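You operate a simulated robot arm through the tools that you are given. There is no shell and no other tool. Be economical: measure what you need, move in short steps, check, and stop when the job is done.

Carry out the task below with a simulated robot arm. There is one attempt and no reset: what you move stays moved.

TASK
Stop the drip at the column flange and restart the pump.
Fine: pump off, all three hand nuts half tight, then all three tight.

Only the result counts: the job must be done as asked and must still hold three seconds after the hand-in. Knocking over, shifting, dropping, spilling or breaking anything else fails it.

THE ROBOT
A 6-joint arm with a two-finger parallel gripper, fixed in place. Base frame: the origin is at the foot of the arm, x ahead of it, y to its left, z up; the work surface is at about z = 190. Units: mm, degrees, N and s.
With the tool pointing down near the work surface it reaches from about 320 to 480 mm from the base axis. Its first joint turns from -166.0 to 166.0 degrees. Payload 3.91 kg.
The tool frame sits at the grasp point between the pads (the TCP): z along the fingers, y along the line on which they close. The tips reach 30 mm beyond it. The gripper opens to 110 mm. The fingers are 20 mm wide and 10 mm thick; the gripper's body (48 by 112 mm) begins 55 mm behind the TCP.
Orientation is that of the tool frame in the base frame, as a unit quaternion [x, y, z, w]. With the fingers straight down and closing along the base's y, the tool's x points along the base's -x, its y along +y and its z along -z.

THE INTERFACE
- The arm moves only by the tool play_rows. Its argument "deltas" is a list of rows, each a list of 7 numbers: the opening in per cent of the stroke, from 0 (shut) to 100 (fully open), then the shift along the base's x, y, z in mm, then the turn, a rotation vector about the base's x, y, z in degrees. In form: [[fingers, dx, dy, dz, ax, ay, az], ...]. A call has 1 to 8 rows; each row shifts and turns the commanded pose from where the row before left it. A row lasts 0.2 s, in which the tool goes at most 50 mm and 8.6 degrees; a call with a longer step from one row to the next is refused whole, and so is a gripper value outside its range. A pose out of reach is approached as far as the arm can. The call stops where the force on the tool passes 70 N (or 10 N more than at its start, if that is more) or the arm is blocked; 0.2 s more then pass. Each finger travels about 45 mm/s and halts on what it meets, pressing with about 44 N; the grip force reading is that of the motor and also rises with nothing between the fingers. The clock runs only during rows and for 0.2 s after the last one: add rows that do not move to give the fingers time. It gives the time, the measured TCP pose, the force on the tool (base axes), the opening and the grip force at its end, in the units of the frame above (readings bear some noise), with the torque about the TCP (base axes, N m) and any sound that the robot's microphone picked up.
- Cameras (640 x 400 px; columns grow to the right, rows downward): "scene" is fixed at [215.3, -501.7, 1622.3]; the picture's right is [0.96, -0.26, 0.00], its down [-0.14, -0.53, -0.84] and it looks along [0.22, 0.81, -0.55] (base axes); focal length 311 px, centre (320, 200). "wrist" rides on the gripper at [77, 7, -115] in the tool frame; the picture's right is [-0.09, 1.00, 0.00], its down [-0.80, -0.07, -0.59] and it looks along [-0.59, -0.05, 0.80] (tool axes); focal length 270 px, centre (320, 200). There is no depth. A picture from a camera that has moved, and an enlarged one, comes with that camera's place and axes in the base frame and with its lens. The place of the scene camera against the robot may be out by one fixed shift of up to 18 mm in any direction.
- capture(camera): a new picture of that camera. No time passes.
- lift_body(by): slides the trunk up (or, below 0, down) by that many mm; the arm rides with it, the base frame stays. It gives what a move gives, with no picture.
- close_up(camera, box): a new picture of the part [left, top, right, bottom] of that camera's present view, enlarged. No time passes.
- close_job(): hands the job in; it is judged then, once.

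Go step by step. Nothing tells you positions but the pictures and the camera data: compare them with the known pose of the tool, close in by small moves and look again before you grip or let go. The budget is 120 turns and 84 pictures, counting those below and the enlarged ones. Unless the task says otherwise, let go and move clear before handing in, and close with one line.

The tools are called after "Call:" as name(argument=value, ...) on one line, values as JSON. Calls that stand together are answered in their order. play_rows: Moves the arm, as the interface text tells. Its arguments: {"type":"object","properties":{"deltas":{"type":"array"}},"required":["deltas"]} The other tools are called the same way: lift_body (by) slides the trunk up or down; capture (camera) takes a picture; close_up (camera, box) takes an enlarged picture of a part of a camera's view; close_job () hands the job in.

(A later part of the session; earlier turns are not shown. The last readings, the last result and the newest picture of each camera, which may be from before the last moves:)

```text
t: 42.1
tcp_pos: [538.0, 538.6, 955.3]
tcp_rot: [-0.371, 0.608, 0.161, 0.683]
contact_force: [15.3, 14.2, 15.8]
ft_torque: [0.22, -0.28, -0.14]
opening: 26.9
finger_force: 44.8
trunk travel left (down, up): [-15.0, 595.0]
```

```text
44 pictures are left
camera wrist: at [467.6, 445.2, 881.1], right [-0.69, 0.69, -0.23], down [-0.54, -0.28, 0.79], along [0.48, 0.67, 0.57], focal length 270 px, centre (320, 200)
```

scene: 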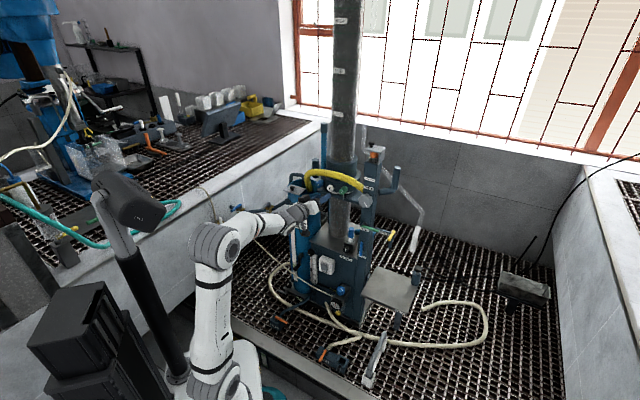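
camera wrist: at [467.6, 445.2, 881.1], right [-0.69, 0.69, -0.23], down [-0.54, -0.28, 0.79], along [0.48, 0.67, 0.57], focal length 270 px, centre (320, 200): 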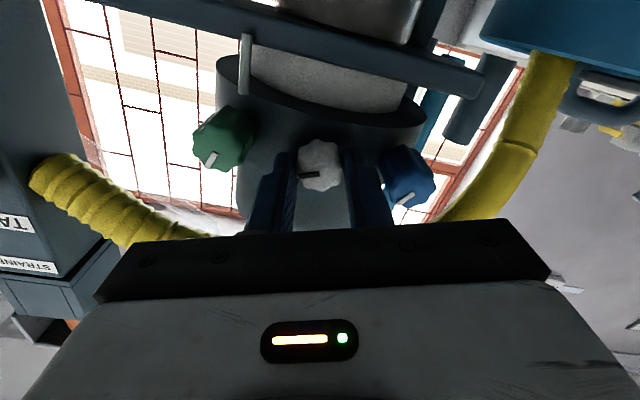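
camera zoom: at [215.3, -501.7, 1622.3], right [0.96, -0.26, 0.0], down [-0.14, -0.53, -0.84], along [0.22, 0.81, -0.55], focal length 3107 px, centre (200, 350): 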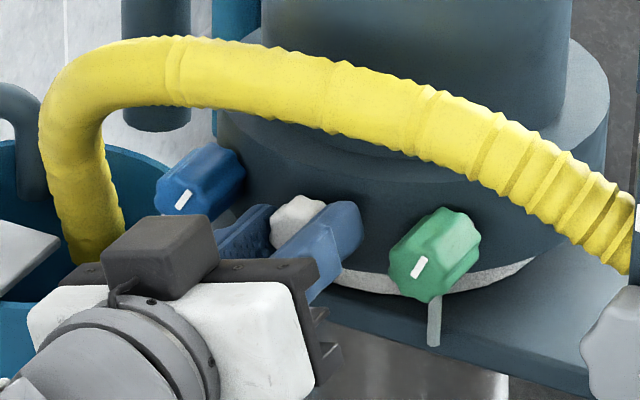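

White has turned about 42° without slipping. To keep the nuts even I'll release it here and bring the other two to the same amount. Releasing, backing off and rolling back.

Call:
play_rows(deltas=[[42, 0, 0, 0, 0, 0, 0], [42, 0, 0, 0, 0, 0, 0], [42, 0, 0, 0, 0, 0, 0], [42, -20, -20, 0, 0, 0, 0], [42, -20, -20, 0, -6, -6, 0], [42, -10, -10, 0, -6, -6, 0], [42, 0, 0, 0, -6, -6, 0], [42, 0, 0, 0, -6, -6, 0]])

Call:
play_rows(deltas=[[42, 13, -13, 0, -6, -6, 0], [42, 13, -13, 0, 0, 0, 0], [42, 13, -13, 0, 0, 0, 0], [42, 0, 0, 0, 0, 0, 0]])

Call:
capture(camera="wrist")

```text
t: 43.9
tcp_pos: [486.1, 488.7, 952.1]
tcp_rot: [-0.531, 0.473, -0.05, 0.701]
contact_force: [-0.4, 0.7, 0.8]
ft_torque: [0.01, -0.01, -0.02]
opening: 46.3
finger_force: 0.1
trunk travel left (down, up): [-15.0, 595.0]
```

```text
t: 44.9
tcp_pos: [515.6, 459.1, 958.3]
tcp_rot: [-0.562, 0.437, -0.106, 0.694]
contact_force: [0.4, 0.0, 0.4]
ft_torque: [0.01, -0.02, 0.01]
opening: 46.6
finger_force: 0.0
out of reach, approached as far as the arm can: row 3
trunk travel left (down, up): [-15.0, 595.0]
```

```text
43 pictures are left
camera wrist: at [476.5, 335.1, 916.8], right [-0.4, 0.4, -0.83], down [-0.88, 0.08, 0.46], along [0.25, 0.91, 0.32], focal length 270 px, centre (320, 200)
```

wrist: 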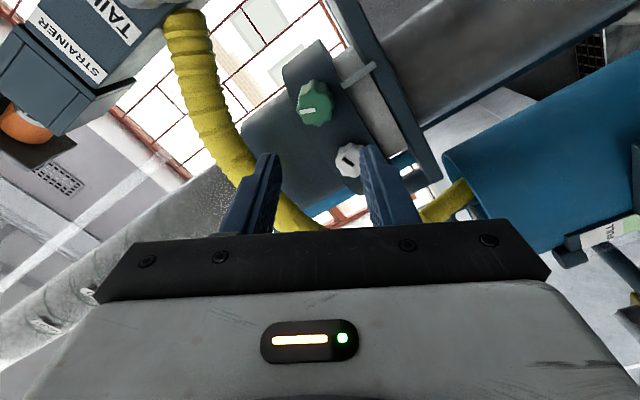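

White's pointer shows its turn. Green sits at (592, 510, 953), just outside the level lateral reach, so I'll yaw the tool 8° to reach it and line up along that axis.

Call:
play_rows(deltas=[[42, 0, 0, -2, 0, 0, -4], [42, 0, 0, -3, 0, 0, -4], [42, 12, 4, 0, 0, 0, 0], [42, 0, 0, 0, 0, 0, 0]])

Call:
capture(camera="wrist")

```text
t: 45.9
tcp_pos: [527.7, 463.3, 952.3]
tcp_rot: [-0.532, 0.472, -0.149, 0.687]
contact_force: [-0.3, 0.2, -0.6]
ft_torque: [-0.01, 0.02, 0.02]
opening: 46.0
finger_force: 0.0
trunk travel left (down, up): [-15.0, 595.0]
```

```text
42 pictures are left
camera wrist: at [473.8, 344.5, 910.8], right [-0.34, 0.45, -0.82], down [-0.87, 0.19, 0.46], along [0.36, 0.87, 0.33], focal length 270 px, centre (320, 200)
```

wrist: 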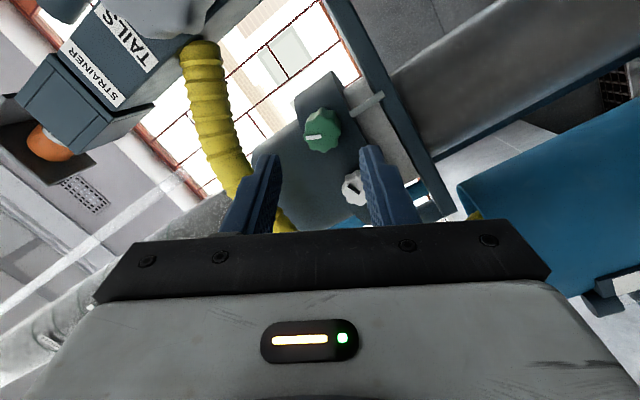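

Aligned on green's axis. Advancing along the tool direction and gripping.

Call:
play_rows(deltas=[[42, 16, 12, 1, 0, 0, 0], [42, 16, 12, 0, 0, 0, 0], [42, 10, 7, 0, 0, 0, 0], [42, 5, 3, 0, 0, 0, 0], [42, 0, 0, 0, 0, 0, 0]])

Call:
capture(camera="wrist")

```text
t: 47.1
tcp_pos: [574.8, 498.1, 956.4]
tcp_rot: [-0.532, 0.471, -0.149, 0.687]
contact_force: [0.2, 0.8, -0.4]
ft_torque: [0.0, -0.02, -0.03]
opening: 46.2
finger_force: 0.1
trunk travel left (down, up): [-15.0, 595.0]
```

```text
41 pictures are left
camera wrist: at [520.9, 378.9, 913.1], right [-0.34, 0.45, -0.83], down [-0.87, 0.19, 0.46], along [0.36, 0.87, 0.33], focal length 270 px, centre (320, 200)
```

wrist: 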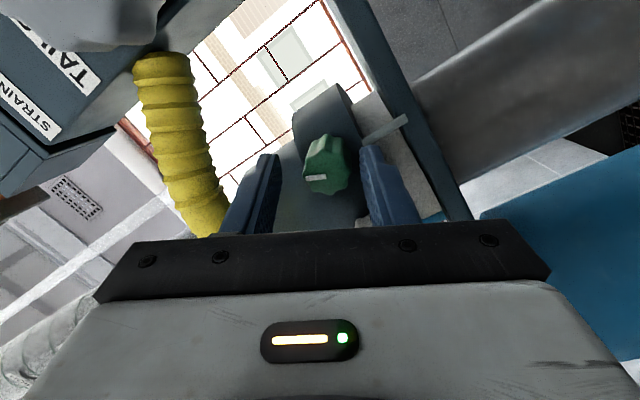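

Call:
play_rows(deltas=[[42, 0, 0, -2.5, 0, 0, 0], [0, 0, 0, 0, 0, 0, 0], [0, 0, 0, 0, 0, 0, 0], [0, 0, 0, 0, 0, 0, 0]])

Call:
play_rows(deltas=[[0, 0, 0, 0, 3, 3, 0], [0, 0, 0, 0, 4, 4, 0], [0, 0, 0, 0, 4, 4, 0], [0, 0, 0, 0, 0, 0, 0]])

Call:
close_up(camera="wrist", box=[200, 80, 440, 230])

```text
t: 48.1
tcp_pos: [575.7, 497.8, 952.4]
tcp_rot: [-0.533, 0.472, -0.148, 0.687]
contact_force: [-5.3, -1.7, -6.6]
ft_torque: [-0.51, 0.52, 0.43]
opening: 27.5
finger_force: 45.1
trunk travel left (down, up): [-15.0, 595.0]
```

```text
t: 49.1
tcp_pos: [574.2, 498.7, 950.3]
tcp_rot: [-0.476, 0.547, -0.05, 0.686]
contact_force: [-11.7, -1.3, -14.9]
ft_torque: [-0.56, 0.58, 0.69]
opening: 27.3
finger_force: 45.3
trunk travel left (down, up): [-15.0, 595.0]
```

```text
2.67 times, centred on (320, 155) of wrist
camera zoom: at [511.1, 389.4, 899.1], right [-0.49, 0.59, -0.64], down [-0.76, 0.08, 0.65], along [0.43, 0.8, 0.41], focal length 721 px, centre (320, 320)
```

zoom: 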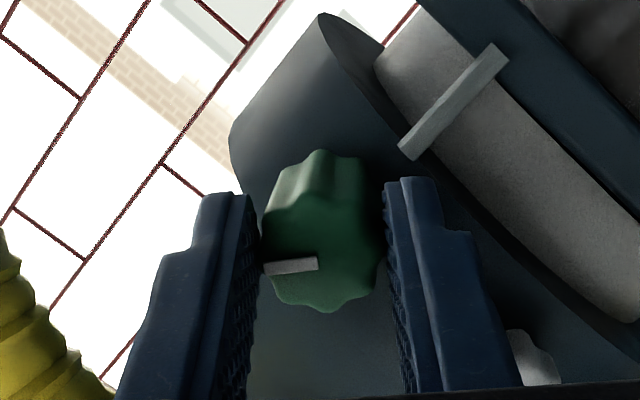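

Green is turning with the gripper. Continuing to the same 42°, easing the side load slightly.

Call:
play_rows(deltas=[[0, -1, 0, -1, 4, 4, 0], [0, -0.5, 0, -0.5, 4, 4, 0], [0, 0, 0, 0, 4, 4, 0], [0, 0, 0, 0, 4, 4, 0], [0, 0, 0, 0, 3, 3, 0], [0, 0, 0, 0, 0, 0, 0]])

Call:
close_up(camera="wrist", box=[200, 80, 440, 230])

```text
t: 50.5
tcp_pos: [574.4, 499.0, 952.2]
tcp_rot: [-0.359, 0.653, 0.12, 0.656]
contact_force: [16.9, 18.6, 14.7]
ft_torque: [0.02, 0.02, 0.66]
opening: 27.4
finger_force: 44.7
trunk travel left (down, up): [-15.0, 595.0]
```

```text
2.67 times, centred on (320, 155) of wrist
camera zoom: at [491.3, 409.3, 890.2], right [-0.63, 0.74, -0.23], down [-0.51, -0.17, 0.84], along [0.58, 0.65, 0.49], focal length 721 px, centre (320, 320)
```

zoom: 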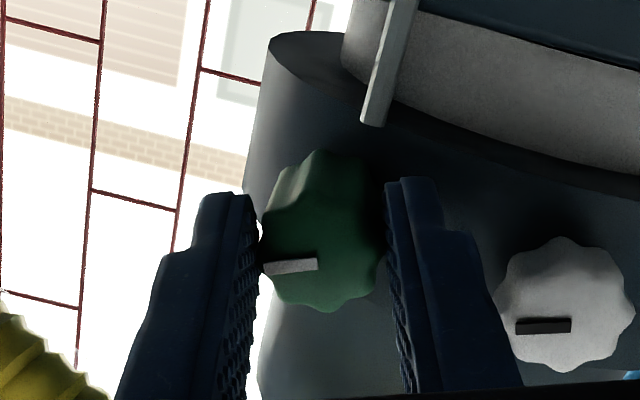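

Green now matches white. Releasing and moving over to blue.

Call:
play_rows(deltas=[[42, 0, 0, 0, 0, 0, 0], [42, 0, 0, 0, 0, 0, 0], [42, 0, 0, 0, 0, 0, 0], [42, -22, -17, 0, 0, 0, 0], [42, -25, -18, 0, 0, 0, 0], [42, -12, 4, 0, -6, -6, 0], [42, -12, 12, 0, -6, -6, 0], [42, -12, 12, 0, -6, -6, 0]])

Call:
play_rows(deltas=[[42, -15, 15, 0, -6, -6, 0], [42, -15, 15, 0, -6, -6, 0], [42, -13, 13, 0, 0, 0, 4], [42, 0, 0, 0, 0, 0, 4], [42, 0, 0, 0, 0, 0, 0]])

Call:
capture(camera="wrist")

```text
t: 52.3
tcp_pos: [490.0, 492.2, 950.9]
tcp_rot: [-0.47, 0.553, -0.043, 0.686]
contact_force: [0.3, -0.1, -0.4]
ft_torque: [0.04, 0.0, -0.01]
opening: 46.3
finger_force: 0.1
trunk travel left (down, up): [-15.0, 595.0]
```

```text
t: 53.5
tcp_pos: [447.9, 533.2, 950.4]
tcp_rot: [-0.564, 0.433, -0.101, 0.696]
contact_force: [0.1, -0.1, -0.2]
ft_torque: [-0.04, -0.03, 0.03]
opening: 45.8
finger_force: 0.0
trunk travel left (down, up): [-15.0, 595.0]
```

```text
38 pictures are left
camera wrist: at [410.6, 408.5, 907.4], right [-0.4, 0.4, -0.83], down [-0.89, 0.06, 0.46], along [0.24, 0.92, 0.33], focal length 270 px, centre (320, 200)
```

wrist: 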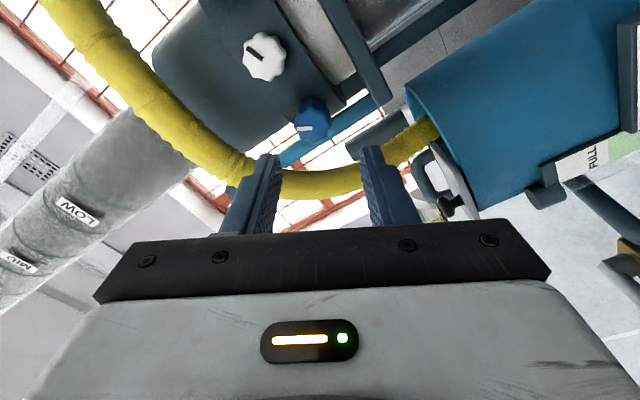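

Blue is slightly up and right of the axis. Correcting and advancing partway in.

Call:
play_rows(deltas=[[42, 3, -3, 4.5, 0, 0, 0], [42, 15, 15, 0, 0, 0, 0], [42, 15, 15, 0, 0, 0, 0], [42, 10, 10, 0, 0, 0, 0], [42, 5, 5, 0, 0, 0, 0], [42, 0, 0, 0, 0, 0, 0]])

Call:
capture(camera="wrist")

```text
t: 54.9
tcp_pos: [496.3, 575.0, 954.5]
tcp_rot: [-0.563, 0.433, -0.101, 0.696]
contact_force: [0.0, 0.8, -0.3]
ft_torque: [-0.04, -0.01, 0.03]
opening: 46.2
finger_force: 0.1
trunk travel left (down, up): [-15.0, 595.0]
```

```text
37 pictures are left
camera wrist: at [458.8, 450.6, 912.7], right [-0.4, 0.4, -0.82], down [-0.89, 0.06, 0.46], along [0.24, 0.92, 0.33], focal length 270 px, centre (320, 200)
```

wrist: 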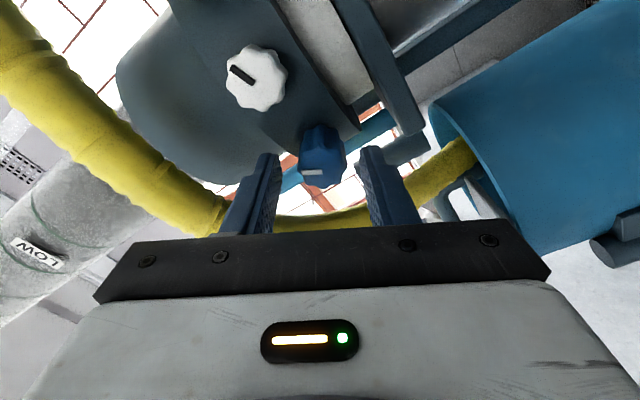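

Centred on blue. Gripping and turning about 42°.

Call:
play_rows(deltas=[[0, 0, 0, 0, 0, 0, 0], [0, 0, 0, 0, 0, 0, 0], [0, 0, 0, 0, 0, 0, 0], [0, 0, 0, 0, 3, 3, 0], [0, 0, 0, 0, 3, 3, 0], [0, 0, 0, 0, 4, 4, 0], [0, 0, 0, 0, 0, 0, 0]])

Call:
play_rows(deltas=[[0, 0, 0, 0, 4, 4, 0], [0, 0, 0, 0, 4, 4, 0], [0, 0, 0, 0, 4, 4, 0], [0, 0, 0, 0, 4, 4, 0], [0, 0, 0, 0, 4, 4, 0], [0, 0, 0, 0, 0, 0, 0]])

Call:
close_up(camera="wrist", box=[180, 70, 440, 230])

```text
t: 56.5
tcp_pos: [496.2, 576.0, 954.1]
tcp_rot: [-0.507, 0.5, -0.012, 0.702]
contact_force: [-4.3, -4.1, -12.1]
ft_torque: [-0.11, 0.12, -0.38]
opening: 26.5
finger_force: 45.0
trunk travel left (down, up): [-15.0, 595.0]
```

```text
t: 57.9
tcp_pos: [495.6, 575.3, 954.3]
tcp_rot: [-0.372, 0.608, 0.162, 0.682]
contact_force: [8.5, -3.5, -8.3]
ft_torque: [-0.17, 0.1, -0.71]
opening: 26.6
finger_force: 45.1
trunk travel left (down, up): [-15.0, 595.0]
```

```text
2.46 times, centred on (310, 150) of wrist
camera zoom: at [426.9, 482.4, 881.4], right [-0.69, 0.69, -0.23], down [-0.54, -0.28, 0.79], along [0.48, 0.67, 0.56], focal length 665 px, centre (345, 323)
```

zoom: 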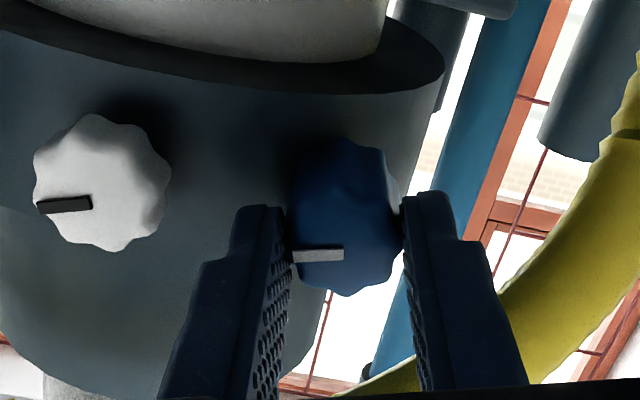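

All three are now near 42° with the same pointer direction. The total travel is still unknown, so I'll go in even rounds. Turning blue a further 30° while feeling for a stop.

Call:
play_rows(deltas=[[0, 0, 0, 0, 4, 4, 0], [0, 0, 0, 0, 4, 4, 0], [0, 0, 0, 0, 4, 4, 0], [0, 0, 0, 0, 4, 4, 0], [0, 0, 0, 0, 4, 4, 0], [0, 0, 0, 0, 0, 0, 0]])

Call:
close_up(camera="wrist", box=[180, 70, 440, 230])

```text
t: 59.3
tcp_pos: [496.8, 574.8, 954.0]
tcp_rot: [-0.215, 0.68, 0.327, 0.62]
contact_force: [17.3, -7.9, -3.3]
ft_torque: [-0.33, 0.28, -0.77]
opening: 26.6
finger_force: 44.5
trunk travel left (down, up): [-15.0, 595.0]
```

```text
2.46 times, centred on (310, 150) of wrist
camera zoom: at [401.5, 508.0, 882.1], right [-0.68, 0.68, 0.26], down [-0.26, -0.56, 0.79], along [0.68, 0.47, 0.56], focal length 665 px, centre (345, 323)
```

zoom: 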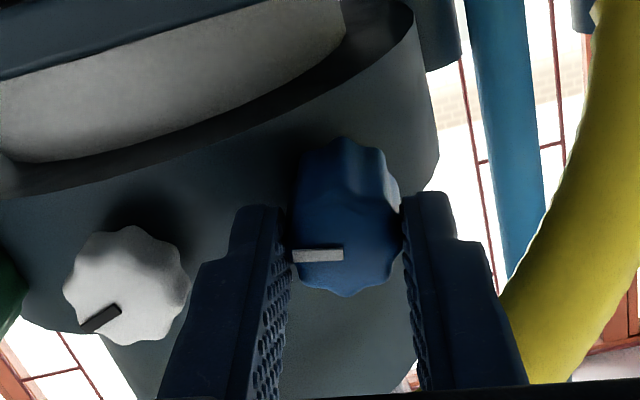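

Still free at about 70°. Releasing, and repeating on white using its known pose.

Call:
play_rows(deltas=[[42, 0, 0, 0, 0, 0, 0], [42, 0, 0, 0, 0, 0, 0], [42, 0, 0, 0, 0, 0, 0], [42, -18, -18, 0, 0, 0, 0], [42, -18, -18, 0, 0, 0, 0], [42, 13, -12, 0, -6, -6, 0], [42, 13, -12, 0, -6, -6, 0], [42, 13, -12, 0, -6, -6, 0]])

Call:
play_rows(deltas=[[42, 10, 10, 0, -4, -4, 0], [42, 0, 0, 0, 0, 0, 0]])

Call:
capture(camera="wrist")

```text
t: 61.1
tcp_pos: [496.3, 505.1, 953.3]
tcp_rot: [-0.359, 0.616, 0.178, 0.678]
contact_force: [-0.5, -0.9, -0.1]
ft_torque: [0.0, 0.0, 0.0]
opening: 46.1
finger_force: 0.1
trunk travel left (down, up): [-15.0, 595.0]
```

```text
t: 61.7
tcp_pos: [507.4, 514.1, 954.4]
tcp_rot: [-0.389, 0.598, 0.145, 0.686]
contact_force: [0.2, 0.8, -0.2]
ft_torque: [-0.03, 0.0, 0.03]
opening: 46.0
finger_force: 0.0
trunk travel left (down, up): [-15.0, 595.0]
```

```text
34 pictures are left
camera wrist: at [440.5, 419.1, 882.8], right [-0.68, 0.68, -0.28], down [-0.57, -0.25, 0.78], along [0.46, 0.69, 0.56], focal length 270 px, centre (320, 200)
```

wrist: 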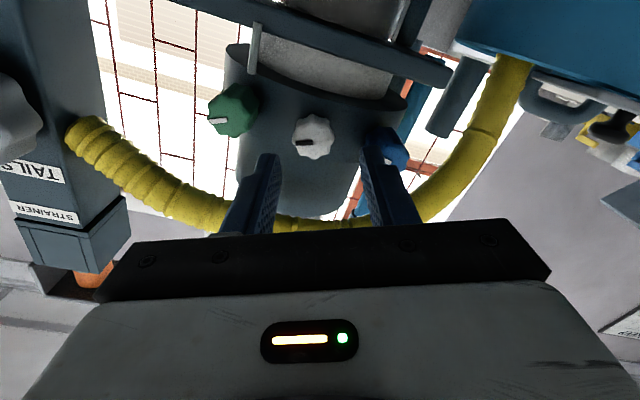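

Call:
play_rows(deltas=[[42, 3.5, -3.5, 0.5, 0, 0, 0], [42, 14, 14, 0, 0, 0, 0], [42, 12, 12, 0, 0, 0, 0], [42, 0, 0, 0, 0, 0, 0], [0, 0, 0, 0, 0, 0, 0], [0, 0, 0, 0, 0, 0, 0], [0, 0, 0, 0, 0, 0, 0]])

Call:
play_rows(deltas=[[0, 0, 0, 0, 4, 4, 0], [0, 0, 0, 0, 4, 4, 0], [0, 0, 0, 0, 4, 4, 0], [0, 0, 0, 0, 4, 4, 0], [0, 0, 0, 0, 4, 4, 0], [0, 0, 0, 0, 0, 0, 0]])

Call:
close_up(camera="wrist", box=[180, 70, 440, 230])

```text
t: 63.3
tcp_pos: [537.5, 537.9, 954.5]
tcp_rot: [-0.389, 0.598, 0.145, 0.686]
contact_force: [-0.2, 3.1, 0.4]
ft_torque: [0.04, -0.05, -0.04]
opening: 26.5
finger_force: 44.5
trunk travel left (down, up): [-15.0, 595.0]
```

```text
t: 64.7
tcp_pos: [536.9, 537.4, 954.3]
tcp_rot: [-0.231, 0.674, 0.31, 0.629]
contact_force: [7.6, 12.0, 6.5]
ft_torque: [0.0, -0.02, -0.05]
opening: 26.6
finger_force: 45.0
trunk travel left (down, up): [-15.0, 595.0]
```

```text
2.46 times, centred on (310, 150) of wrist
camera zoom: at [444.7, 467.7, 881.8], right [-0.69, 0.69, 0.21], down [-0.29, -0.53, 0.8], along [0.66, 0.49, 0.57], focal length 665 px, centre (345, 323)
```

zoom: 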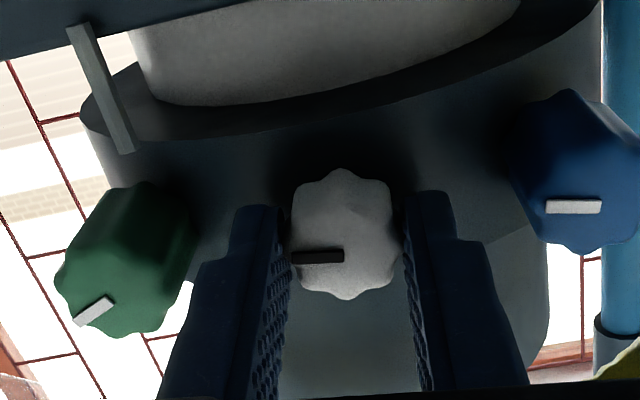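

White now matches blue. Doing the same for green, with the 8° yaw.

Call:
play_rows(deltas=[[42, 0, 0, 0, 0, 0, 0], [42, 0, 0, 0, 0, 0, 0], [42, 0, 0, 0, 0, 0, 0], [42, -18, -18, 0, 0, 0, 0], [42, -17, -17, 0, 0, 0, 0], [42, 0, 0, 0, -6, -6, 0], [42, 0, 0, 0, -6, -6, 0], [42, 0, 0, 0, -6, -6, 0]])

Call:
play_rows(deltas=[[42, 0, 0, 0, -4, -4, 0], [42, 0, 0, 0, 0, 0, -4], [42, 0, 0, 0, 0, 0, -4], [42, 14, -9, 0, 0, 0, 0], [42, 14, -9, 0, 0, 0, 0], [42, 13, -10, 0, 0, 0, 0], [42, 0, 0, 0, 0, 0, 0]])

Call:
capture(camera="wrist")

```text
t: 66.5
tcp_pos: [502.1, 500.7, 955.7]
tcp_rot: [-0.374, 0.607, 0.161, 0.682]
contact_force: [0.3, 0.1, 0.2]
ft_torque: [-0.03, 0.02, 0.01]
opening: 46.2
finger_force: 0.0
trunk travel left (down, up): [-15.0, 595.0]
```

```text
t: 68.1
tcp_pos: [542.1, 474.0, 956.2]
tcp_rot: [-0.361, 0.615, 0.079, 0.696]
contact_force: [0.1, -0.4, 0.6]
ft_torque: [-0.05, 0.01, -0.03]
opening: 46.2
finger_force: 0.0
trunk travel left (down, up): [-15.0, 595.0]
```

```text
32 pictures are left
camera wrist: at [465.4, 385.3, 884.3], right [-0.57, 0.76, -0.32], down [-0.62, -0.14, 0.77], along [0.54, 0.64, 0.55], focal length 270 px, centre (320, 200)
```

wrist: 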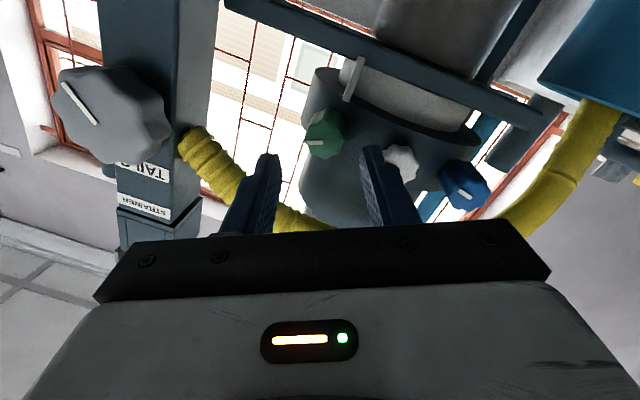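

Call:
play_rows(deltas=[[42, 16, 12, -1, 0, 0, 0], [42, 12, 9, -0.5, 0, 0, 0], [42, 4, 3, 0, 0, 0, 0], [42, 0, 0, 0, 0, 0, 0], [0, 0, 0, 0, 0, 0, 0], [0, 0, 0, 0, 0, 0, 0], [0, 0, 0, 0, 0, 0, 0]])

Call:
play_rows(deltas=[[0, 0, 0, 0, 4, 4, 0], [0, 0, 0, 0, 4, 4, 0], [0, 0, 0, 0, 4, 4, 0], [0, 0, 0, 0, 4, 4, 0], [0, 0, 0, 0, 4, 4, 0], [0, 0, 0, 0, 0, 0, 0]])

Call:
close_up(camera="wrist", box=[180, 70, 440, 230])

```text
t: 69.7
tcp_pos: [571.4, 499.4, 951.8]
tcp_rot: [-0.362, 0.615, 0.079, 0.696]
contact_force: [-11.2, 11.0, -5.7]
ft_torque: [-0.07, 0.08, 1.17]
opening: 28.3
finger_force: 45.3
trunk travel left (down, up): [-15.0, 595.0]
```

```text
t: 71.1
tcp_pos: [572.8, 499.8, 955.1]
tcp_rot: [-0.217, 0.704, 0.246, 0.63]
contact_force: [-34.8, 3.1, -18.2]
ft_torque: [-0.15, 0.33, 1.23]
opening: 28.2
finger_force: 45.2
trunk travel left (down, up): [-15.0, 595.0]
```

```text
2.46 times, centred on (310, 150) of wrist
camera zoom: at [471.1, 435.1, 888.0], right [-0.6, 0.78, 0.16], down [-0.33, -0.43, 0.84], along [0.73, 0.45, 0.52], focal length 665 px, centre (345, 323)
```

zoom: 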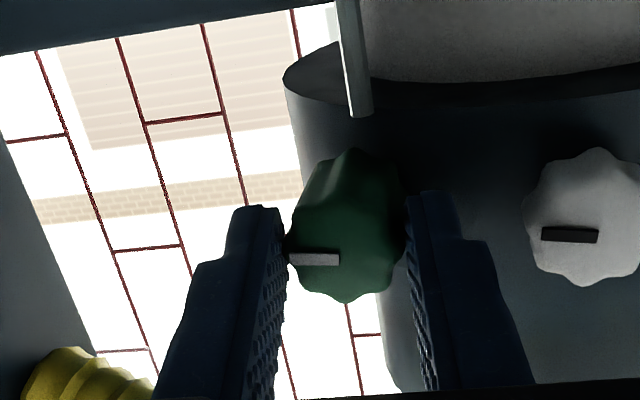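

All three are level at about 70°. Continuing green a further 34° with side-load relief, watching for a stop.

Call:
play_rows(deltas=[[0, -1.5, 0.5, -1, 4, 4, 0], [0, 0, 0, 0, 4, 4, 0], [0, 0, 0, 0, 4, 4, 0], [0, 0, 0, 0, 0, 0, 0]])

Call:
play_rows(deltas=[[0, 0, 0, 0, 4, 4, 0], [0, 0, 0, 0, 4, 4, 0], [0, 0, 0, 0, 4, 4, 0], [0, 0, 0, 0, 0, 0, 0]])

Call:
close_up(camera="wrist", box=[180, 70, 440, 230])

```text
t: 72.1
tcp_pos: [573.4, 498.0, 954.9]
tcp_rot: [-0.123, 0.735, 0.339, 0.574]
contact_force: [-10.2, 21.0, 2.4]
ft_torque: [0.33, -0.29, 0.95]
opening: 28.2
finger_force: 44.7
trunk travel left (down, up): [-15.0, 595.0]
```

```text
t: 73.1
tcp_pos: [573.4, 498.4, 954.8]
tcp_rot: [-0.026, 0.751, 0.425, 0.504]
contact_force: [-0.2, 20.6, 19.3]
ft_torque: [0.52, -0.48, 0.8]
opening: 28.0
finger_force: 45.5
trunk travel left (down, up): [-15.0, 595.0]
```

```text
2.46 times, centred on (310, 150) of wrist
camera zoom: at [449.0, 457.5, 914.7], right [-0.42, 0.6, 0.68], down [-0.01, -0.75, 0.66], along [0.91, 0.27, 0.32], focal length 665 px, centre (345, 323)
```

zoom: 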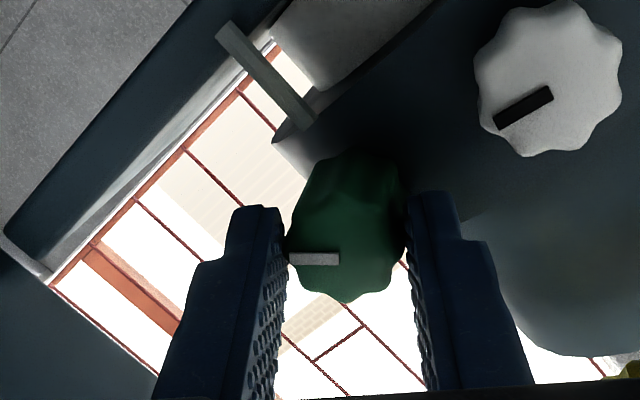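

No stop at about 104°. Bringing white to the same.

Call:
play_rows(deltas=[[42, 0, 0, 0, 0, 0, 0], [42, 0, 0, 0, 0, 0, 0], [42, 0, 0, 0, 0, 0, 0], [42, -16, -12, 0, 0, 0, 0], [42, -22, -16, 0, 0, 0, 0], [42, 0, 0, 0, -6, -6, 0], [42, 0, 0, 0, -6, -6, 0], [42, 0, 0, 0, -6, -6, 0]])

Call:
play_rows(deltas=[[42, 0, 0, 0, -6, -6, 0], [42, 0, 0, 0, -6, -6, 0], [42, -10, 13, 0, -3, -3, 4], [42, -11, 14, 0, 0, 0, 4], [42, -3, 16, 0, 0, 0, 0], [42, 0, 0, 0, 0, 0, 0]])

Call:
capture(camera="wrist")

```text
t: 74.9
tcp_pos: [536.5, 471.1, 952.2]
tcp_rot: [-0.169, 0.722, 0.292, 0.604]
contact_force: [0.3, 0.0, -0.3]
ft_torque: [0.0, -0.01, -0.03]
opening: 46.5
finger_force: 0.0
trunk travel left (down, up): [-15.0, 595.0]
```

```text
t: 76.3
tcp_pos: [512.9, 513.0, 952.0]
tcp_rot: [-0.329, 0.648, 0.217, 0.651]
contact_force: [0.2, 0.3, 0.1]
ft_torque: [0.03, 0.02, -0.01]
opening: 46.0
finger_force: 0.0
trunk travel left (down, up): [-15.0, 595.0]
```

```text
29 pictures are left
camera wrist: at [432.9, 426.2, 882.6], right [-0.71, 0.7, -0.06], down [-0.42, -0.36, 0.84], along [0.56, 0.62, 0.55], focal length 270 px, centre (320, 200)
```

wrist: 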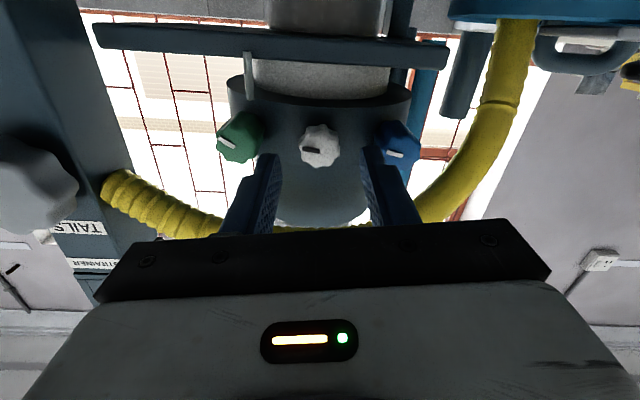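

Call:
play_rows(deltas=[[42, 0, 0, 1.5, 2.2, -2.2, 0], [42, 12, 12, 0, 0, 0, 0], [42, 12, 12, 0, 0, 0, 0], [42, 0, 0, 0, 0, 0, 0], [0, 0, 0, 0, 0, 0, 0], [0, 0, 0, 0, 0, 0, 0], [0, 0, 0, 0, 0, 0, 0]])

Call:
play_rows(deltas=[[0, 0, 0, 0, 4, 4, 0], [0, 0, 0, 0, 4, 4, 0], [0, 0, 0, 0, 4, 4, 0], [0, 0, 0, 0, 4, 4, 0], [0, 0, 0, 0, 4, 4, 0], [0, 0, 0, 0, 4, 4, 0], [0, 0, 0, 0, 0, 0, 0]])

Call:
close_up(camera="wrist", box=[180, 70, 440, 230])

```text
t: 77.9
tcp_pos: [536.8, 536.6, 954.3]
tcp_rot: [-0.319, 0.632, 0.223, 0.67]
contact_force: [0.7, 1.1, 1.1]
ft_torque: [-0.07, 0.11, -0.21]
opening: 26.5
finger_force: 44.7
trunk travel left (down, up): [-15.0, 595.0]
```

```text
t: 79.5
tcp_pos: [537.5, 537.1, 954.4]
tcp_rot: [-0.119, 0.699, 0.407, 0.576]
contact_force: [12.8, 2.3, 0.7]
ft_torque: [0.84, -0.85, -0.68]
opening: 26.6
finger_force: 45.2
trunk travel left (down, up): [-15.0, 595.0]
```

```text
2.46 times, centred on (310, 150) of wrist
camera zoom: at [428.9, 484.7, 888.7], right [-0.61, 0.61, 0.51], down [-0.13, -0.71, 0.69], along [0.78, 0.35, 0.51], focal length 665 px, centre (345, 323)
```

zoom: 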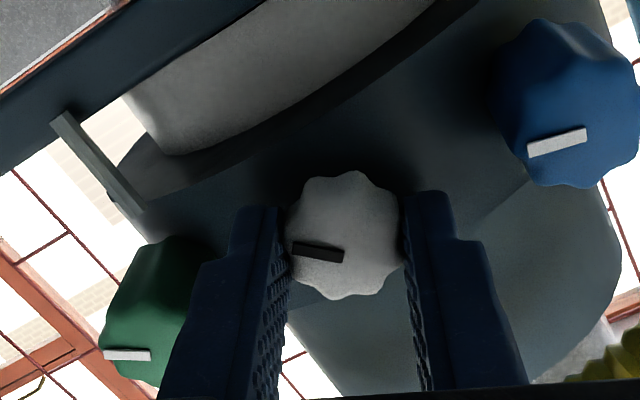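

White's pointer has lagged the gripper slightly. I'll turn a bit more and compare, to see whether it's slipping against a stop.

Call:
play_rows(deltas=[[0, 0, 0, 0, 4, 4, 0], [0, 0, 0, 0, 4, 4, 0]])

Call:
close_up(camera="wrist", box=[180, 70, 440, 230])

```text
t: 80.1
tcp_pos: [541.2, 538.0, 954.4]
tcp_rot: [-0.05, 0.711, 0.452, 0.537]
contact_force: [6.5, -20.7, -6.1]
ft_torque: [0.8, -0.9, -0.54]
opening: 26.3
finger_force: 45.0
out of reach, approached as far as the arm can: row 1, 2
trunk travel left (down, up): [-15.0, 595.0]
stopped in row 2: the force on the tool passed its limit at 81 N (the readings are from after the stop); the commanded pose is now the measured one
```

```text
2.46 times, centred on (310, 150) of wrist
camera zoom: at [422.4, 495.3, 899.4], right [-0.52, 0.55, 0.66], down [-0.05, -0.79, 0.61], along [0.85, 0.29, 0.43], focal length 665 px, centre (345, 323)
```

zoom: 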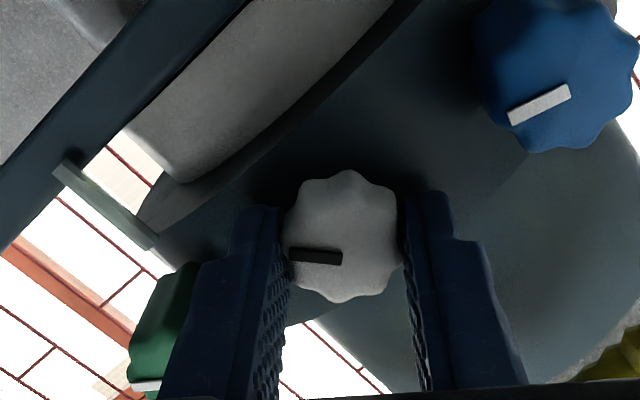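

That was the arm's own roll limit (roll above about +25° here), not the nut. White is at about 110°. Releasing and doing blue, starting from a more negative roll.

Call:
play_rows(deltas=[[42, 0, 0, 0, 0, 0, 0], [42, 0, 0, 0, 0, 0, 0], [42, 0, 0, 0, 0, 0, 0], [42, -18, -18, 0, 0, 0, 0], [42, -18, -18, 0, 0, 0, 0], [42, -5, -5, 0, -6, -6, 0], [42, 0, 0, 0, -6, -6, 0], [42, 0, 0, 0, -6, -6, 0]])

Call:
play_rows(deltas=[[42, 0, 0, 0, -6, -6, 0], [42, 0, 0, 0, -6, -6, 0], [42, -13, 13, 0, -6, -6, 0], [42, -13, 13, 0, -6, -6, 0], [42, -10, 10, 0, -6, -6, 0], [42, 0, 0, 0, 0, 0, 0]])

Call:
capture(camera="wrist")

```text
t: 81.9
tcp_pos: [494.3, 503.4, 957.2]
tcp_rot: [-0.206, 0.681, 0.323, 0.624]
contact_force: [0.4, 0.4, -0.1]
ft_torque: [-0.03, 0.0, 0.03]
opening: 46.2
finger_force: 0.0
out of reach, approached as far as the arm can: row 5
trunk travel left (down, up): [-15.0, 595.0]
```

```text
t: 83.3
tcp_pos: [459.4, 538.8, 958.3]
tcp_rot: [-0.434, 0.558, 0.073, 0.704]
contact_force: [-0.3, 0.2, 0.1]
ft_torque: [-0.02, 0.01, -0.01]
opening: 46.1
finger_force: 0.1
trunk travel left (down, up): [-15.0, 595.0]
```

```text
26 pictures are left
camera wrist: at [401.3, 435.9, 888.7], right [-0.62, 0.64, -0.45], down [-0.68, -0.15, 0.72], along [0.39, 0.75, 0.53], focal length 270 px, centre (320, 200)
```

wrist: 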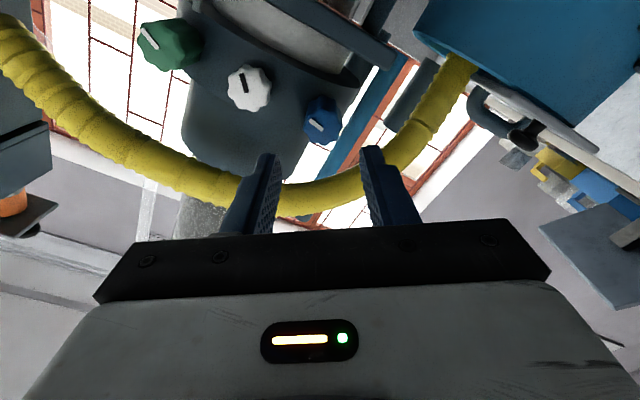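

Call:
play_rows(deltas=[[42, 1.5, -1.5, -4, 0, 0, 0], [42, 18, 18, 0, 0, 0, 0], [42, 16, 16, 0, 0, 0, 0], [42, 4, 4, 0, 0, 0, 0], [42, 0, 0, 0, 0, 0, 0], [0, 0, 0, 0, 0, 0, 0], [0, 0, 0, 0, 0, 0, 0], [0, 0, 0, 0, 0, 0, 0]])

Call:
play_rows(deltas=[[0, 0, 0, 0, 4, 4, 0], [0, 0, 0, 0, 4, 4, 0], [0, 0, 0, 0, 4, 4, 0], [0, 0, 0, 0, 4, 4, 0], [0, 0, 0, 0, 4, 4, 0], [0, 0, 0, 0, 4, 4, 0], [0, 0, 0, 0, 3, 3, 0], [0, 0, 0, 0, 0, 0, 0]])

Call:
capture(camera="wrist")

```text
t: 85.1
tcp_pos: [498.4, 577.0, 952.0]
tcp_rot: [-0.436, 0.558, 0.075, 0.702]
contact_force: [-8.2, 6.9, -5.4]
ft_torque: [-0.22, 0.22, 1.16]
opening: 26.5
finger_force: 44.6
trunk travel left (down, up): [-15.0, 595.0]
```

```text
t: 86.9
tcp_pos: [498.0, 576.0, 951.8]
tcp_rot: [-0.23, 0.674, 0.3, 0.635]
contact_force: [-14.3, 7.6, -12.9]
ft_torque: [0.02, -0.07, 1.01]
opening: 26.7
finger_force: 45.2
trunk travel left (down, up): [-15.0, 595.0]
```

```text
25 pictures are left
camera wrist: at [404.8, 507.9, 878.3], right [-0.68, 0.7, 0.2], down [-0.31, -0.52, 0.8], along [0.66, 0.48, 0.57], focal length 270 px, centre (320, 200)
```

wrist: 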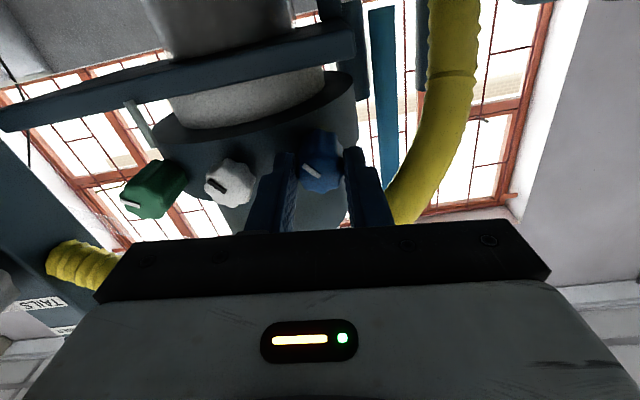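

All three are near 105–110° with no stop. I'll check the gasket, drip and pointers in the scene view.

Call:
close_up(camera="scene", box=[310, 170, 380, 214])

```text
9.09 times, centred on (345, 192) of scene
camera zoom: at [215.3, -501.7, 1622.3], right [0.96, -0.26, 0.0], down [-0.14, -0.53, -0.84], along [0.22, 0.81, -0.55], focal length 2824 px, centre (93, 273)
```

zoom: 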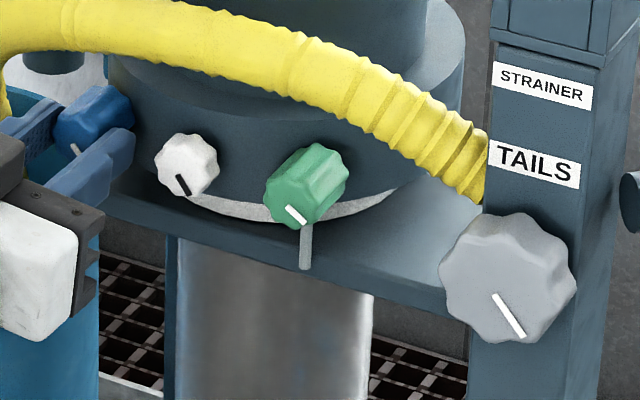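

No visible change yet and no stop, so the travel must be long. I'll take larger bites: staying on blue, back off, roll to about -75°, and re-grip.

Call:
play_rows(deltas=[[42, 0, 0, 0, 0, 0, 0], [42, 0, 0, 0, 0, 0, 0], [42, 0, 0, 0, 0, 0, 0], [42, -16, -16, 0, 0, 0, 0], [42, -12, -12, 0, -6, -6, 0], [42, 0, 0, 0, -6, -6, 0], [42, 0, 0, 0, -6, -6, 0], [42, 0, 0, 0, -6, -6, 0]])

Call:
play_rows(deltas=[[42, 0, 0, 0, -6, -6, 0], [42, 0, 0, 0, -6, -6, 0], [42, 0, 0, 0, -6, -6, 0], [42, 0, 0, 0, -6, -6, 0], [42, 0, 0, 0, -6, -6, 0], [42, 0, 0, 0, 0, 0, 0]])

Call:
capture(camera="wrist")

```text
t: 88.7
tcp_pos: [470.5, 547.4, 953.2]
tcp_rot: [-0.413, 0.574, 0.1, 0.7]
contact_force: [-0.4, 0.5, -0.4]
ft_torque: [0.01, 0.01, -0.01]
opening: 46.3
finger_force: 0.1
trunk travel left (down, up): [-15.0, 595.0]
```

```text
t: 90.1
tcp_pos: [470.9, 546.4, 952.8]
tcp_rot: [-0.59, 0.382, -0.16, 0.693]
contact_force: [0.0, -0.2, 0.8]
ft_torque: [0.04, 0.03, 0.02]
opening: 46.2
finger_force: 0.1
trunk travel left (down, up): [-15.0, 595.0]
```

```text
23 pictures are left
camera wrist: at [438.1, 417.7, 919.4], right [-0.29, 0.31, -0.91], down [-0.94, 0.11, 0.33], along [0.2, 0.94, 0.26], focal length 270 px, centre (320, 200)
```

wrist: 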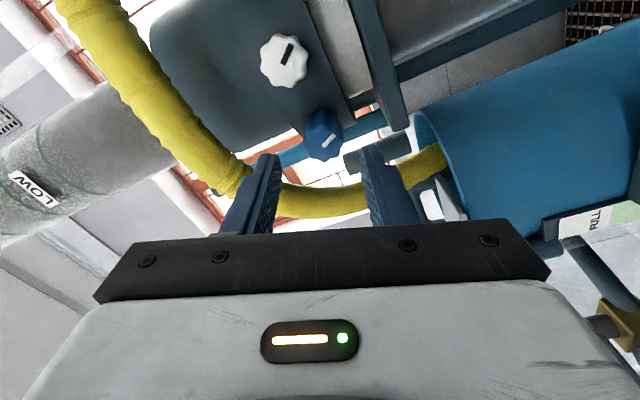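

Aligned. Gripping and turning blue about 77°, in parts.

Call:
play_rows(deltas=[[42, 14, 14, 0.5, 0, 0, 0], [42, 14, 14, 0.5, 0, 0, 0], [42, 0, 0, 0, 0, 0, 0], [0, 0, 0, 0, 0, 0, 0], [0, 0, 0, 0, 0, 0, 0], [0, 0, 0, 0, 0, 0, 0]])

Call:
play_rows(deltas=[[0, 0, 0, 0, 4, 4, 0], [0, 0, 0, 0, 4, 4, 0], [0, 0, 0, 0, 4, 4, 0], [0, 0, 0, 0, 4, 4, 0], [0, 0, 0, 0, 4, 4, 0], [0, 0, 0, 0, 0, 0, 0]])

Call:
play_rows(deltas=[[0, 0, 0, 0, 4, 4, 0], [0, 0, 0, 0, 4, 4, 0], [0, 0, 0, 0, 4, 4, 0], [0, 0, 0, 0, 4, 4, 0], [0, 0, 0, 0, 4, 4, 0], [0, 0, 0, 0, 0, 0, 0]])

Call:
play_rows(deltas=[[0, 0, 0, 0, 4, 4, 0], [0, 0, 0, 0, 4, 4, 0], [0, 0, 0, 0, 4, 4, 0], [0, 0, 0, 0, 0, 0, 0]])

Call:
close_up(camera="wrist", box=[100, 60, 440, 250])

```text
t: 91.5
tcp_pos: [499.4, 575.5, 950.8]
tcp_rot: [-0.592, 0.381, -0.159, 0.692]
contact_force: [-9.1, -5.5, -15.7]
ft_torque: [-0.67, 0.6, 0.45]
opening: 26.6
finger_force: 44.9
trunk travel left (down, up): [-15.0, 595.0]
```

```text
t: 92.9
tcp_pos: [498.9, 576.0, 951.5]
tcp_rot: [-0.482, 0.518, 0.013, 0.707]
contact_force: [-16.1, -11.2, -27.4]
ft_torque: [-1.12, 0.72, 0.4]
opening: 26.6
finger_force: 45.2
trunk travel left (down, up): [-15.0, 595.0]
```

```text
t: 94.3
tcp_pos: [498.8, 576.5, 954.4]
tcp_rot: [-0.342, 0.621, 0.186, 0.68]
contact_force: [-3.1, 17.3, -5.4]
ft_torque: [-0.42, 0.26, 1.0]
opening: 26.4
finger_force: 44.8
trunk travel left (down, up): [-15.0, 595.0]
```

```text
t: 95.3
tcp_pos: [498.4, 575.7, 954.4]
tcp_rot: [-0.246, 0.667, 0.284, 0.644]
contact_force: [-5.6, 10.8, -3.7]
ft_torque: [-0.37, -0.15, 0.99]
opening: 26.8
finger_force: 45.4
trunk travel left (down, up): [-15.0, 595.0]
```

```text
1.88 times, centred on (270, 155) of wrist
camera zoom: at [407.6, 505.5, 879.6], right [-0.69, 0.71, 0.15], down [-0.34, -0.49, 0.8], along [0.64, 0.5, 0.58], focal length 509 px, centre (414, 285)
```

zoom: 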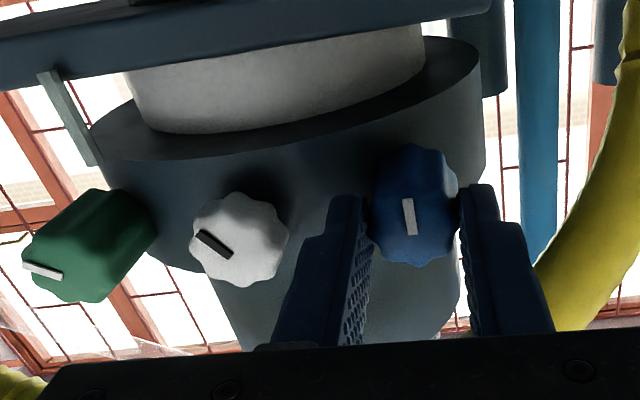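

Blue's pointer lagged the gripper by about 30–35°, which suggests a stop at roughly 150°. I'll check with another small turn.

Call:
play_rows(deltas=[[0, 0, 0, 0, 4, 4, 0], [0, 0, 0, 0, 4, 4, 0], [0, 0, 0, 0, 3, 3, 0], [0, 0, 0, 0, 0, 0, 0]])

Call:
close_up(camera="wrist", box=[100, 60, 440, 250])

```text
t: 96.3
tcp_pos: [498.1, 576.2, 954.1]
tcp_rot: [-0.156, 0.695, 0.369, 0.597]
contact_force: [-0.8, 14.8, 0.6]
ft_torque: [-0.24, -0.44, 0.95]
opening: 26.9
finger_force: 44.0
trunk travel left (down, up): [-15.0, 595.0]
```

```text
1.88 times, centred on (270, 155) of wrist
camera zoom: at [393.7, 518.9, 885.4], right [-0.63, 0.66, 0.41], down [-0.19, -0.64, 0.74], along [0.75, 0.39, 0.53], focal length 509 px, centre (414, 285)
```

zoom: 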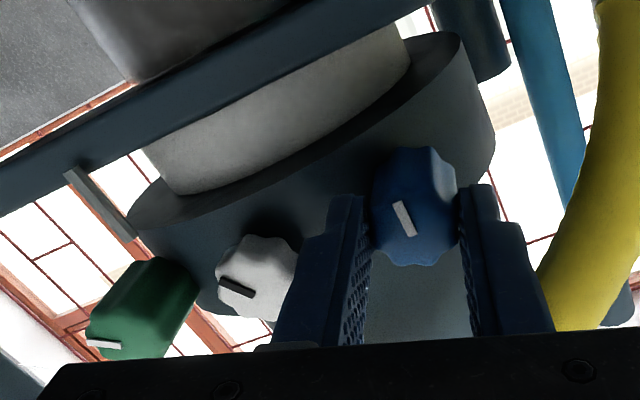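

Blue is now slipping in the grip with about 0.5 N·m of resistance, so it has reached its stop, tight at roughly 150° with the others past half. Now white to its stop.

Call:
play_rows(deltas=[[42, 0, 0, 0, 0, 0, 0], [42, 0, 0, 0, 0, 0, 0], [42, 0, 0, 0, 0, 0, 0], [42, -16, -16, 0, 0, 0, 0], [42, -16, -16, 0, 0, 0, 0], [42, 0, 0, 0, -6, -6, 0], [42, 0, 0, 0, -6, -6, 0], [42, 0, 0, 0, -6, -6, 0]])

Call:
play_rows(deltas=[[42, 0, 0, 0, -6, -6, 0], [42, 0, 0, 0, -6, -6, 0], [42, 0, 0, 0, -6, -6, 0], [42, 13, -13, 0, -6, -6, 0], [42, 13, -13, 0, -6, -6, 0], [42, 13, -13, 0, -6, -6, 0], [42, 0, 0, 0, 0, 0, 0]])

Call:
capture(camera="wrist")

```text
t: 98.1
tcp_pos: [466.6, 542.1, 953.9]
tcp_rot: [-0.303, 0.642, 0.227, 0.667]
contact_force: [0.1, 0.1, 0.4]
ft_torque: [0.0, -0.03, 0.0]
opening: 46.1
finger_force: 0.0
trunk travel left (down, up): [-15.0, 595.0]
```

```text
t: 99.7
tcp_pos: [506.8, 503.2, 952.9]
tcp_rot: [-0.545, 0.445, -0.082, 0.705]
contact_force: [0.4, -0.3, 0.6]
ft_torque: [0.0, 0.01, 0.02]
opening: 46.1
finger_force: 0.0
trunk travel left (down, up): [-15.0, 595.0]
```

```text
20 pictures are left
camera wrist: at [466.9, 381.5, 905.7], right [-0.42, 0.44, -0.79], down [-0.87, 0.04, 0.49], along [0.25, 0.9, 0.37], focal length 270 px, centre (320, 200)
```

wrist: 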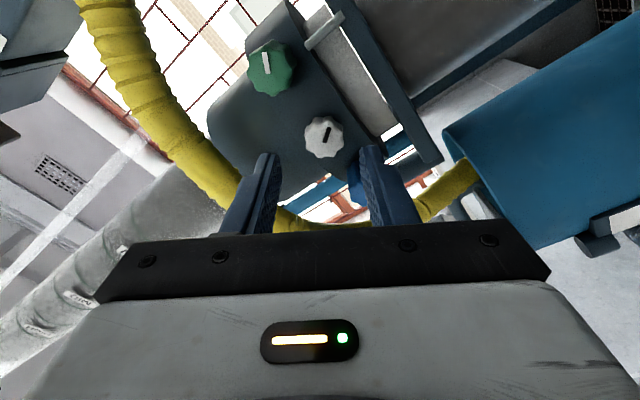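

Call:
play_rows(deltas=[[42, 15, 17, -1, 0, 0, 0], [42, 16, 16, 0, 0, 0, 0], [42, 0, 0, 0, 0, 0, 0], [0, 0, 0, 0, 0, 0, 0], [0, 0, 0, 0, 0, 0, 0], [0, 0, 0, 0, 0, 0, 0]])

Call:
play_rows(deltas=[[0, 0, 0, 0, 4, 4, 0], [0, 0, 0, 0, 4, 4, 0], [0, 0, 0, 0, 4, 4, 0], [0, 0, 0, 0, 4, 4, 0], [0, 0, 0, 0, 4, 4, 0], [0, 0, 0, 0, 0, 0, 0]])

Call:
play_rows(deltas=[[0, 0, 0, 0, 4, 4, 0], [0, 0, 0, 0, 4, 4, 0], [0, 0, 0, 0, 4, 4, 0], [0, 0, 0, 0, 4, 4, 0], [0, 0, 0, 0, 0, 0, 0]])

Call:
play_rows(deltas=[[0, 0, 0, 0, 4, 4, 0], [0, 0, 0, 0, 4, 4, 0], [0, 0, 0, 0, 0, 0, 0]])

Call:
close_up(camera="wrist", box=[100, 60, 440, 250])

```text
t: 101.1
tcp_pos: [536.1, 537.0, 951.5]
tcp_rot: [-0.545, 0.445, -0.081, 0.705]
contact_force: [-3.1, -0.4, -3.3]
ft_torque: [-0.49, 0.48, 0.44]
opening: 27.1
finger_force: 45.3
trunk travel left (down, up): [-15.0, 595.0]
```

```text
t: 102.5
tcp_pos: [536.1, 536.9, 952.2]
tcp_rot: [-0.42, 0.569, 0.092, 0.701]
contact_force: [-22.7, -23.6, -22.4]
ft_torque: [-0.67, 0.67, 0.58]
opening: 26.7
finger_force: 45.0
trunk travel left (down, up): [-15.0, 595.0]
```

```text
t: 103.7
tcp_pos: [536.3, 537.0, 954.8]
tcp_rot: [-0.301, 0.641, 0.228, 0.668]
contact_force: [-0.2, 9.3, 2.6]
ft_torque: [-0.57, -0.31, 0.84]
opening: 26.6
finger_force: 45.0
trunk travel left (down, up): [-15.0, 595.0]
```

```text
t: 104.5
tcp_pos: [535.2, 537.3, 953.0]
tcp_rot: [-0.239, 0.67, 0.293, 0.64]
contact_force: [-1.5, 2.9, 0.5]
ft_torque: [-0.15, -0.3, 0.72]
opening: 26.7
finger_force: 45.1
trunk travel left (down, up): [-15.0, 595.0]
```

```text
1.88 times, centred on (270, 155) of wrist
camera zoom: at [444.7, 467.7, 878.8], right [-0.68, 0.71, 0.17], down [-0.32, -0.51, 0.8], along [0.65, 0.49, 0.58], focal length 509 px, centre (414, 285)
```

zoom: 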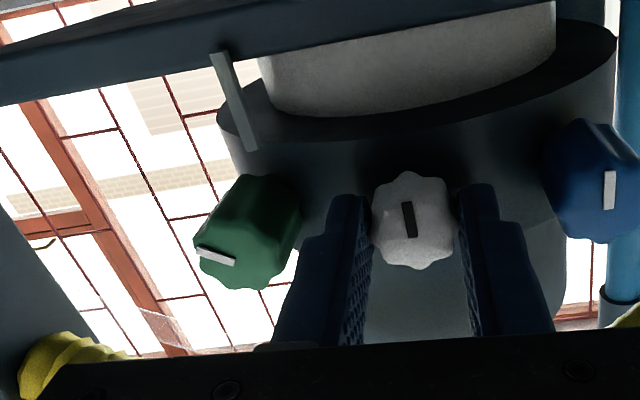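

White stopped at the same angle as blue, so both are tight. Now green.

Call:
play_rows(deltas=[[42, 0, 0, 0, 0, 0, 0], [42, 0, 0, 0, 0, 0, 0], [42, 0, 0, 0, 0, 0, 0], [42, -17, -17, 0, 0, 0, 0], [42, -16, -16, 0, 0, 0, 0], [42, 0, 0, 0, -6, -6, 0], [42, 0, 0, 0, -6, -6, 0], [42, 0, 0, 0, -6, -6, 0]])

Call:
play_rows(deltas=[[42, 0, 0, 0, -6, -6, 0], [42, 0, 0, 0, -6, -6, 0], [42, 0, 0, 0, -6, -6, 0], [42, 0, 0, 0, 0, 0, -4], [42, 13, -10, 0, 0, 0, -4], [42, 13, -10, 0, 0, 0, 0], [42, 13, -10, 0, 0, 0, 0], [42, 0, 0, 0, 0, 0, 0]])

Call:
capture(camera="wrist")

```text
t: 106.3
tcp_pos: [502.9, 505.7, 953.9]
tcp_rot: [-0.378, 0.599, 0.142, 0.692]
contact_force: [0.3, 1.1, 0.5]
ft_torque: [0.02, 0.0, 0.04]
opening: 46.1
finger_force: 0.0
trunk travel left (down, up): [-15.0, 595.0]
```

```text
t: 108.1
tcp_pos: [542.2, 473.4, 953.5]
tcp_rot: [-0.463, 0.532, -0.061, 0.706]
contact_force: [0.3, -0.5, 0.4]
ft_torque: [-0.04, 0.0, 0.02]
opening: 46.2
finger_force: 0.1
trunk travel left (down, up): [-15.0, 595.0]
```

```text
18 pictures are left
camera wrist: at [480.8, 366.3, 895.0], right [-0.44, 0.61, -0.66], down [-0.79, 0.08, 0.6], along [0.42, 0.79, 0.45], focal length 270 px, centre (320, 200)
```

wrist: 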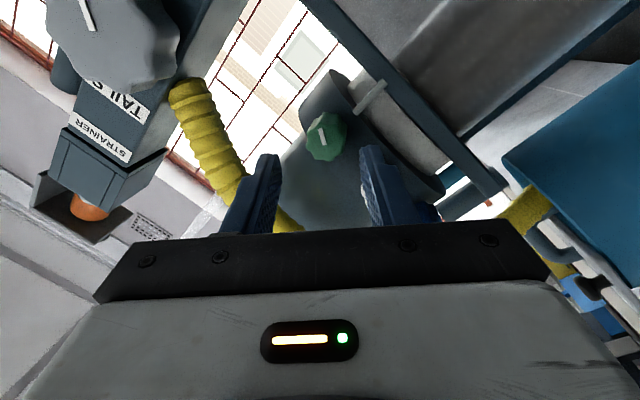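

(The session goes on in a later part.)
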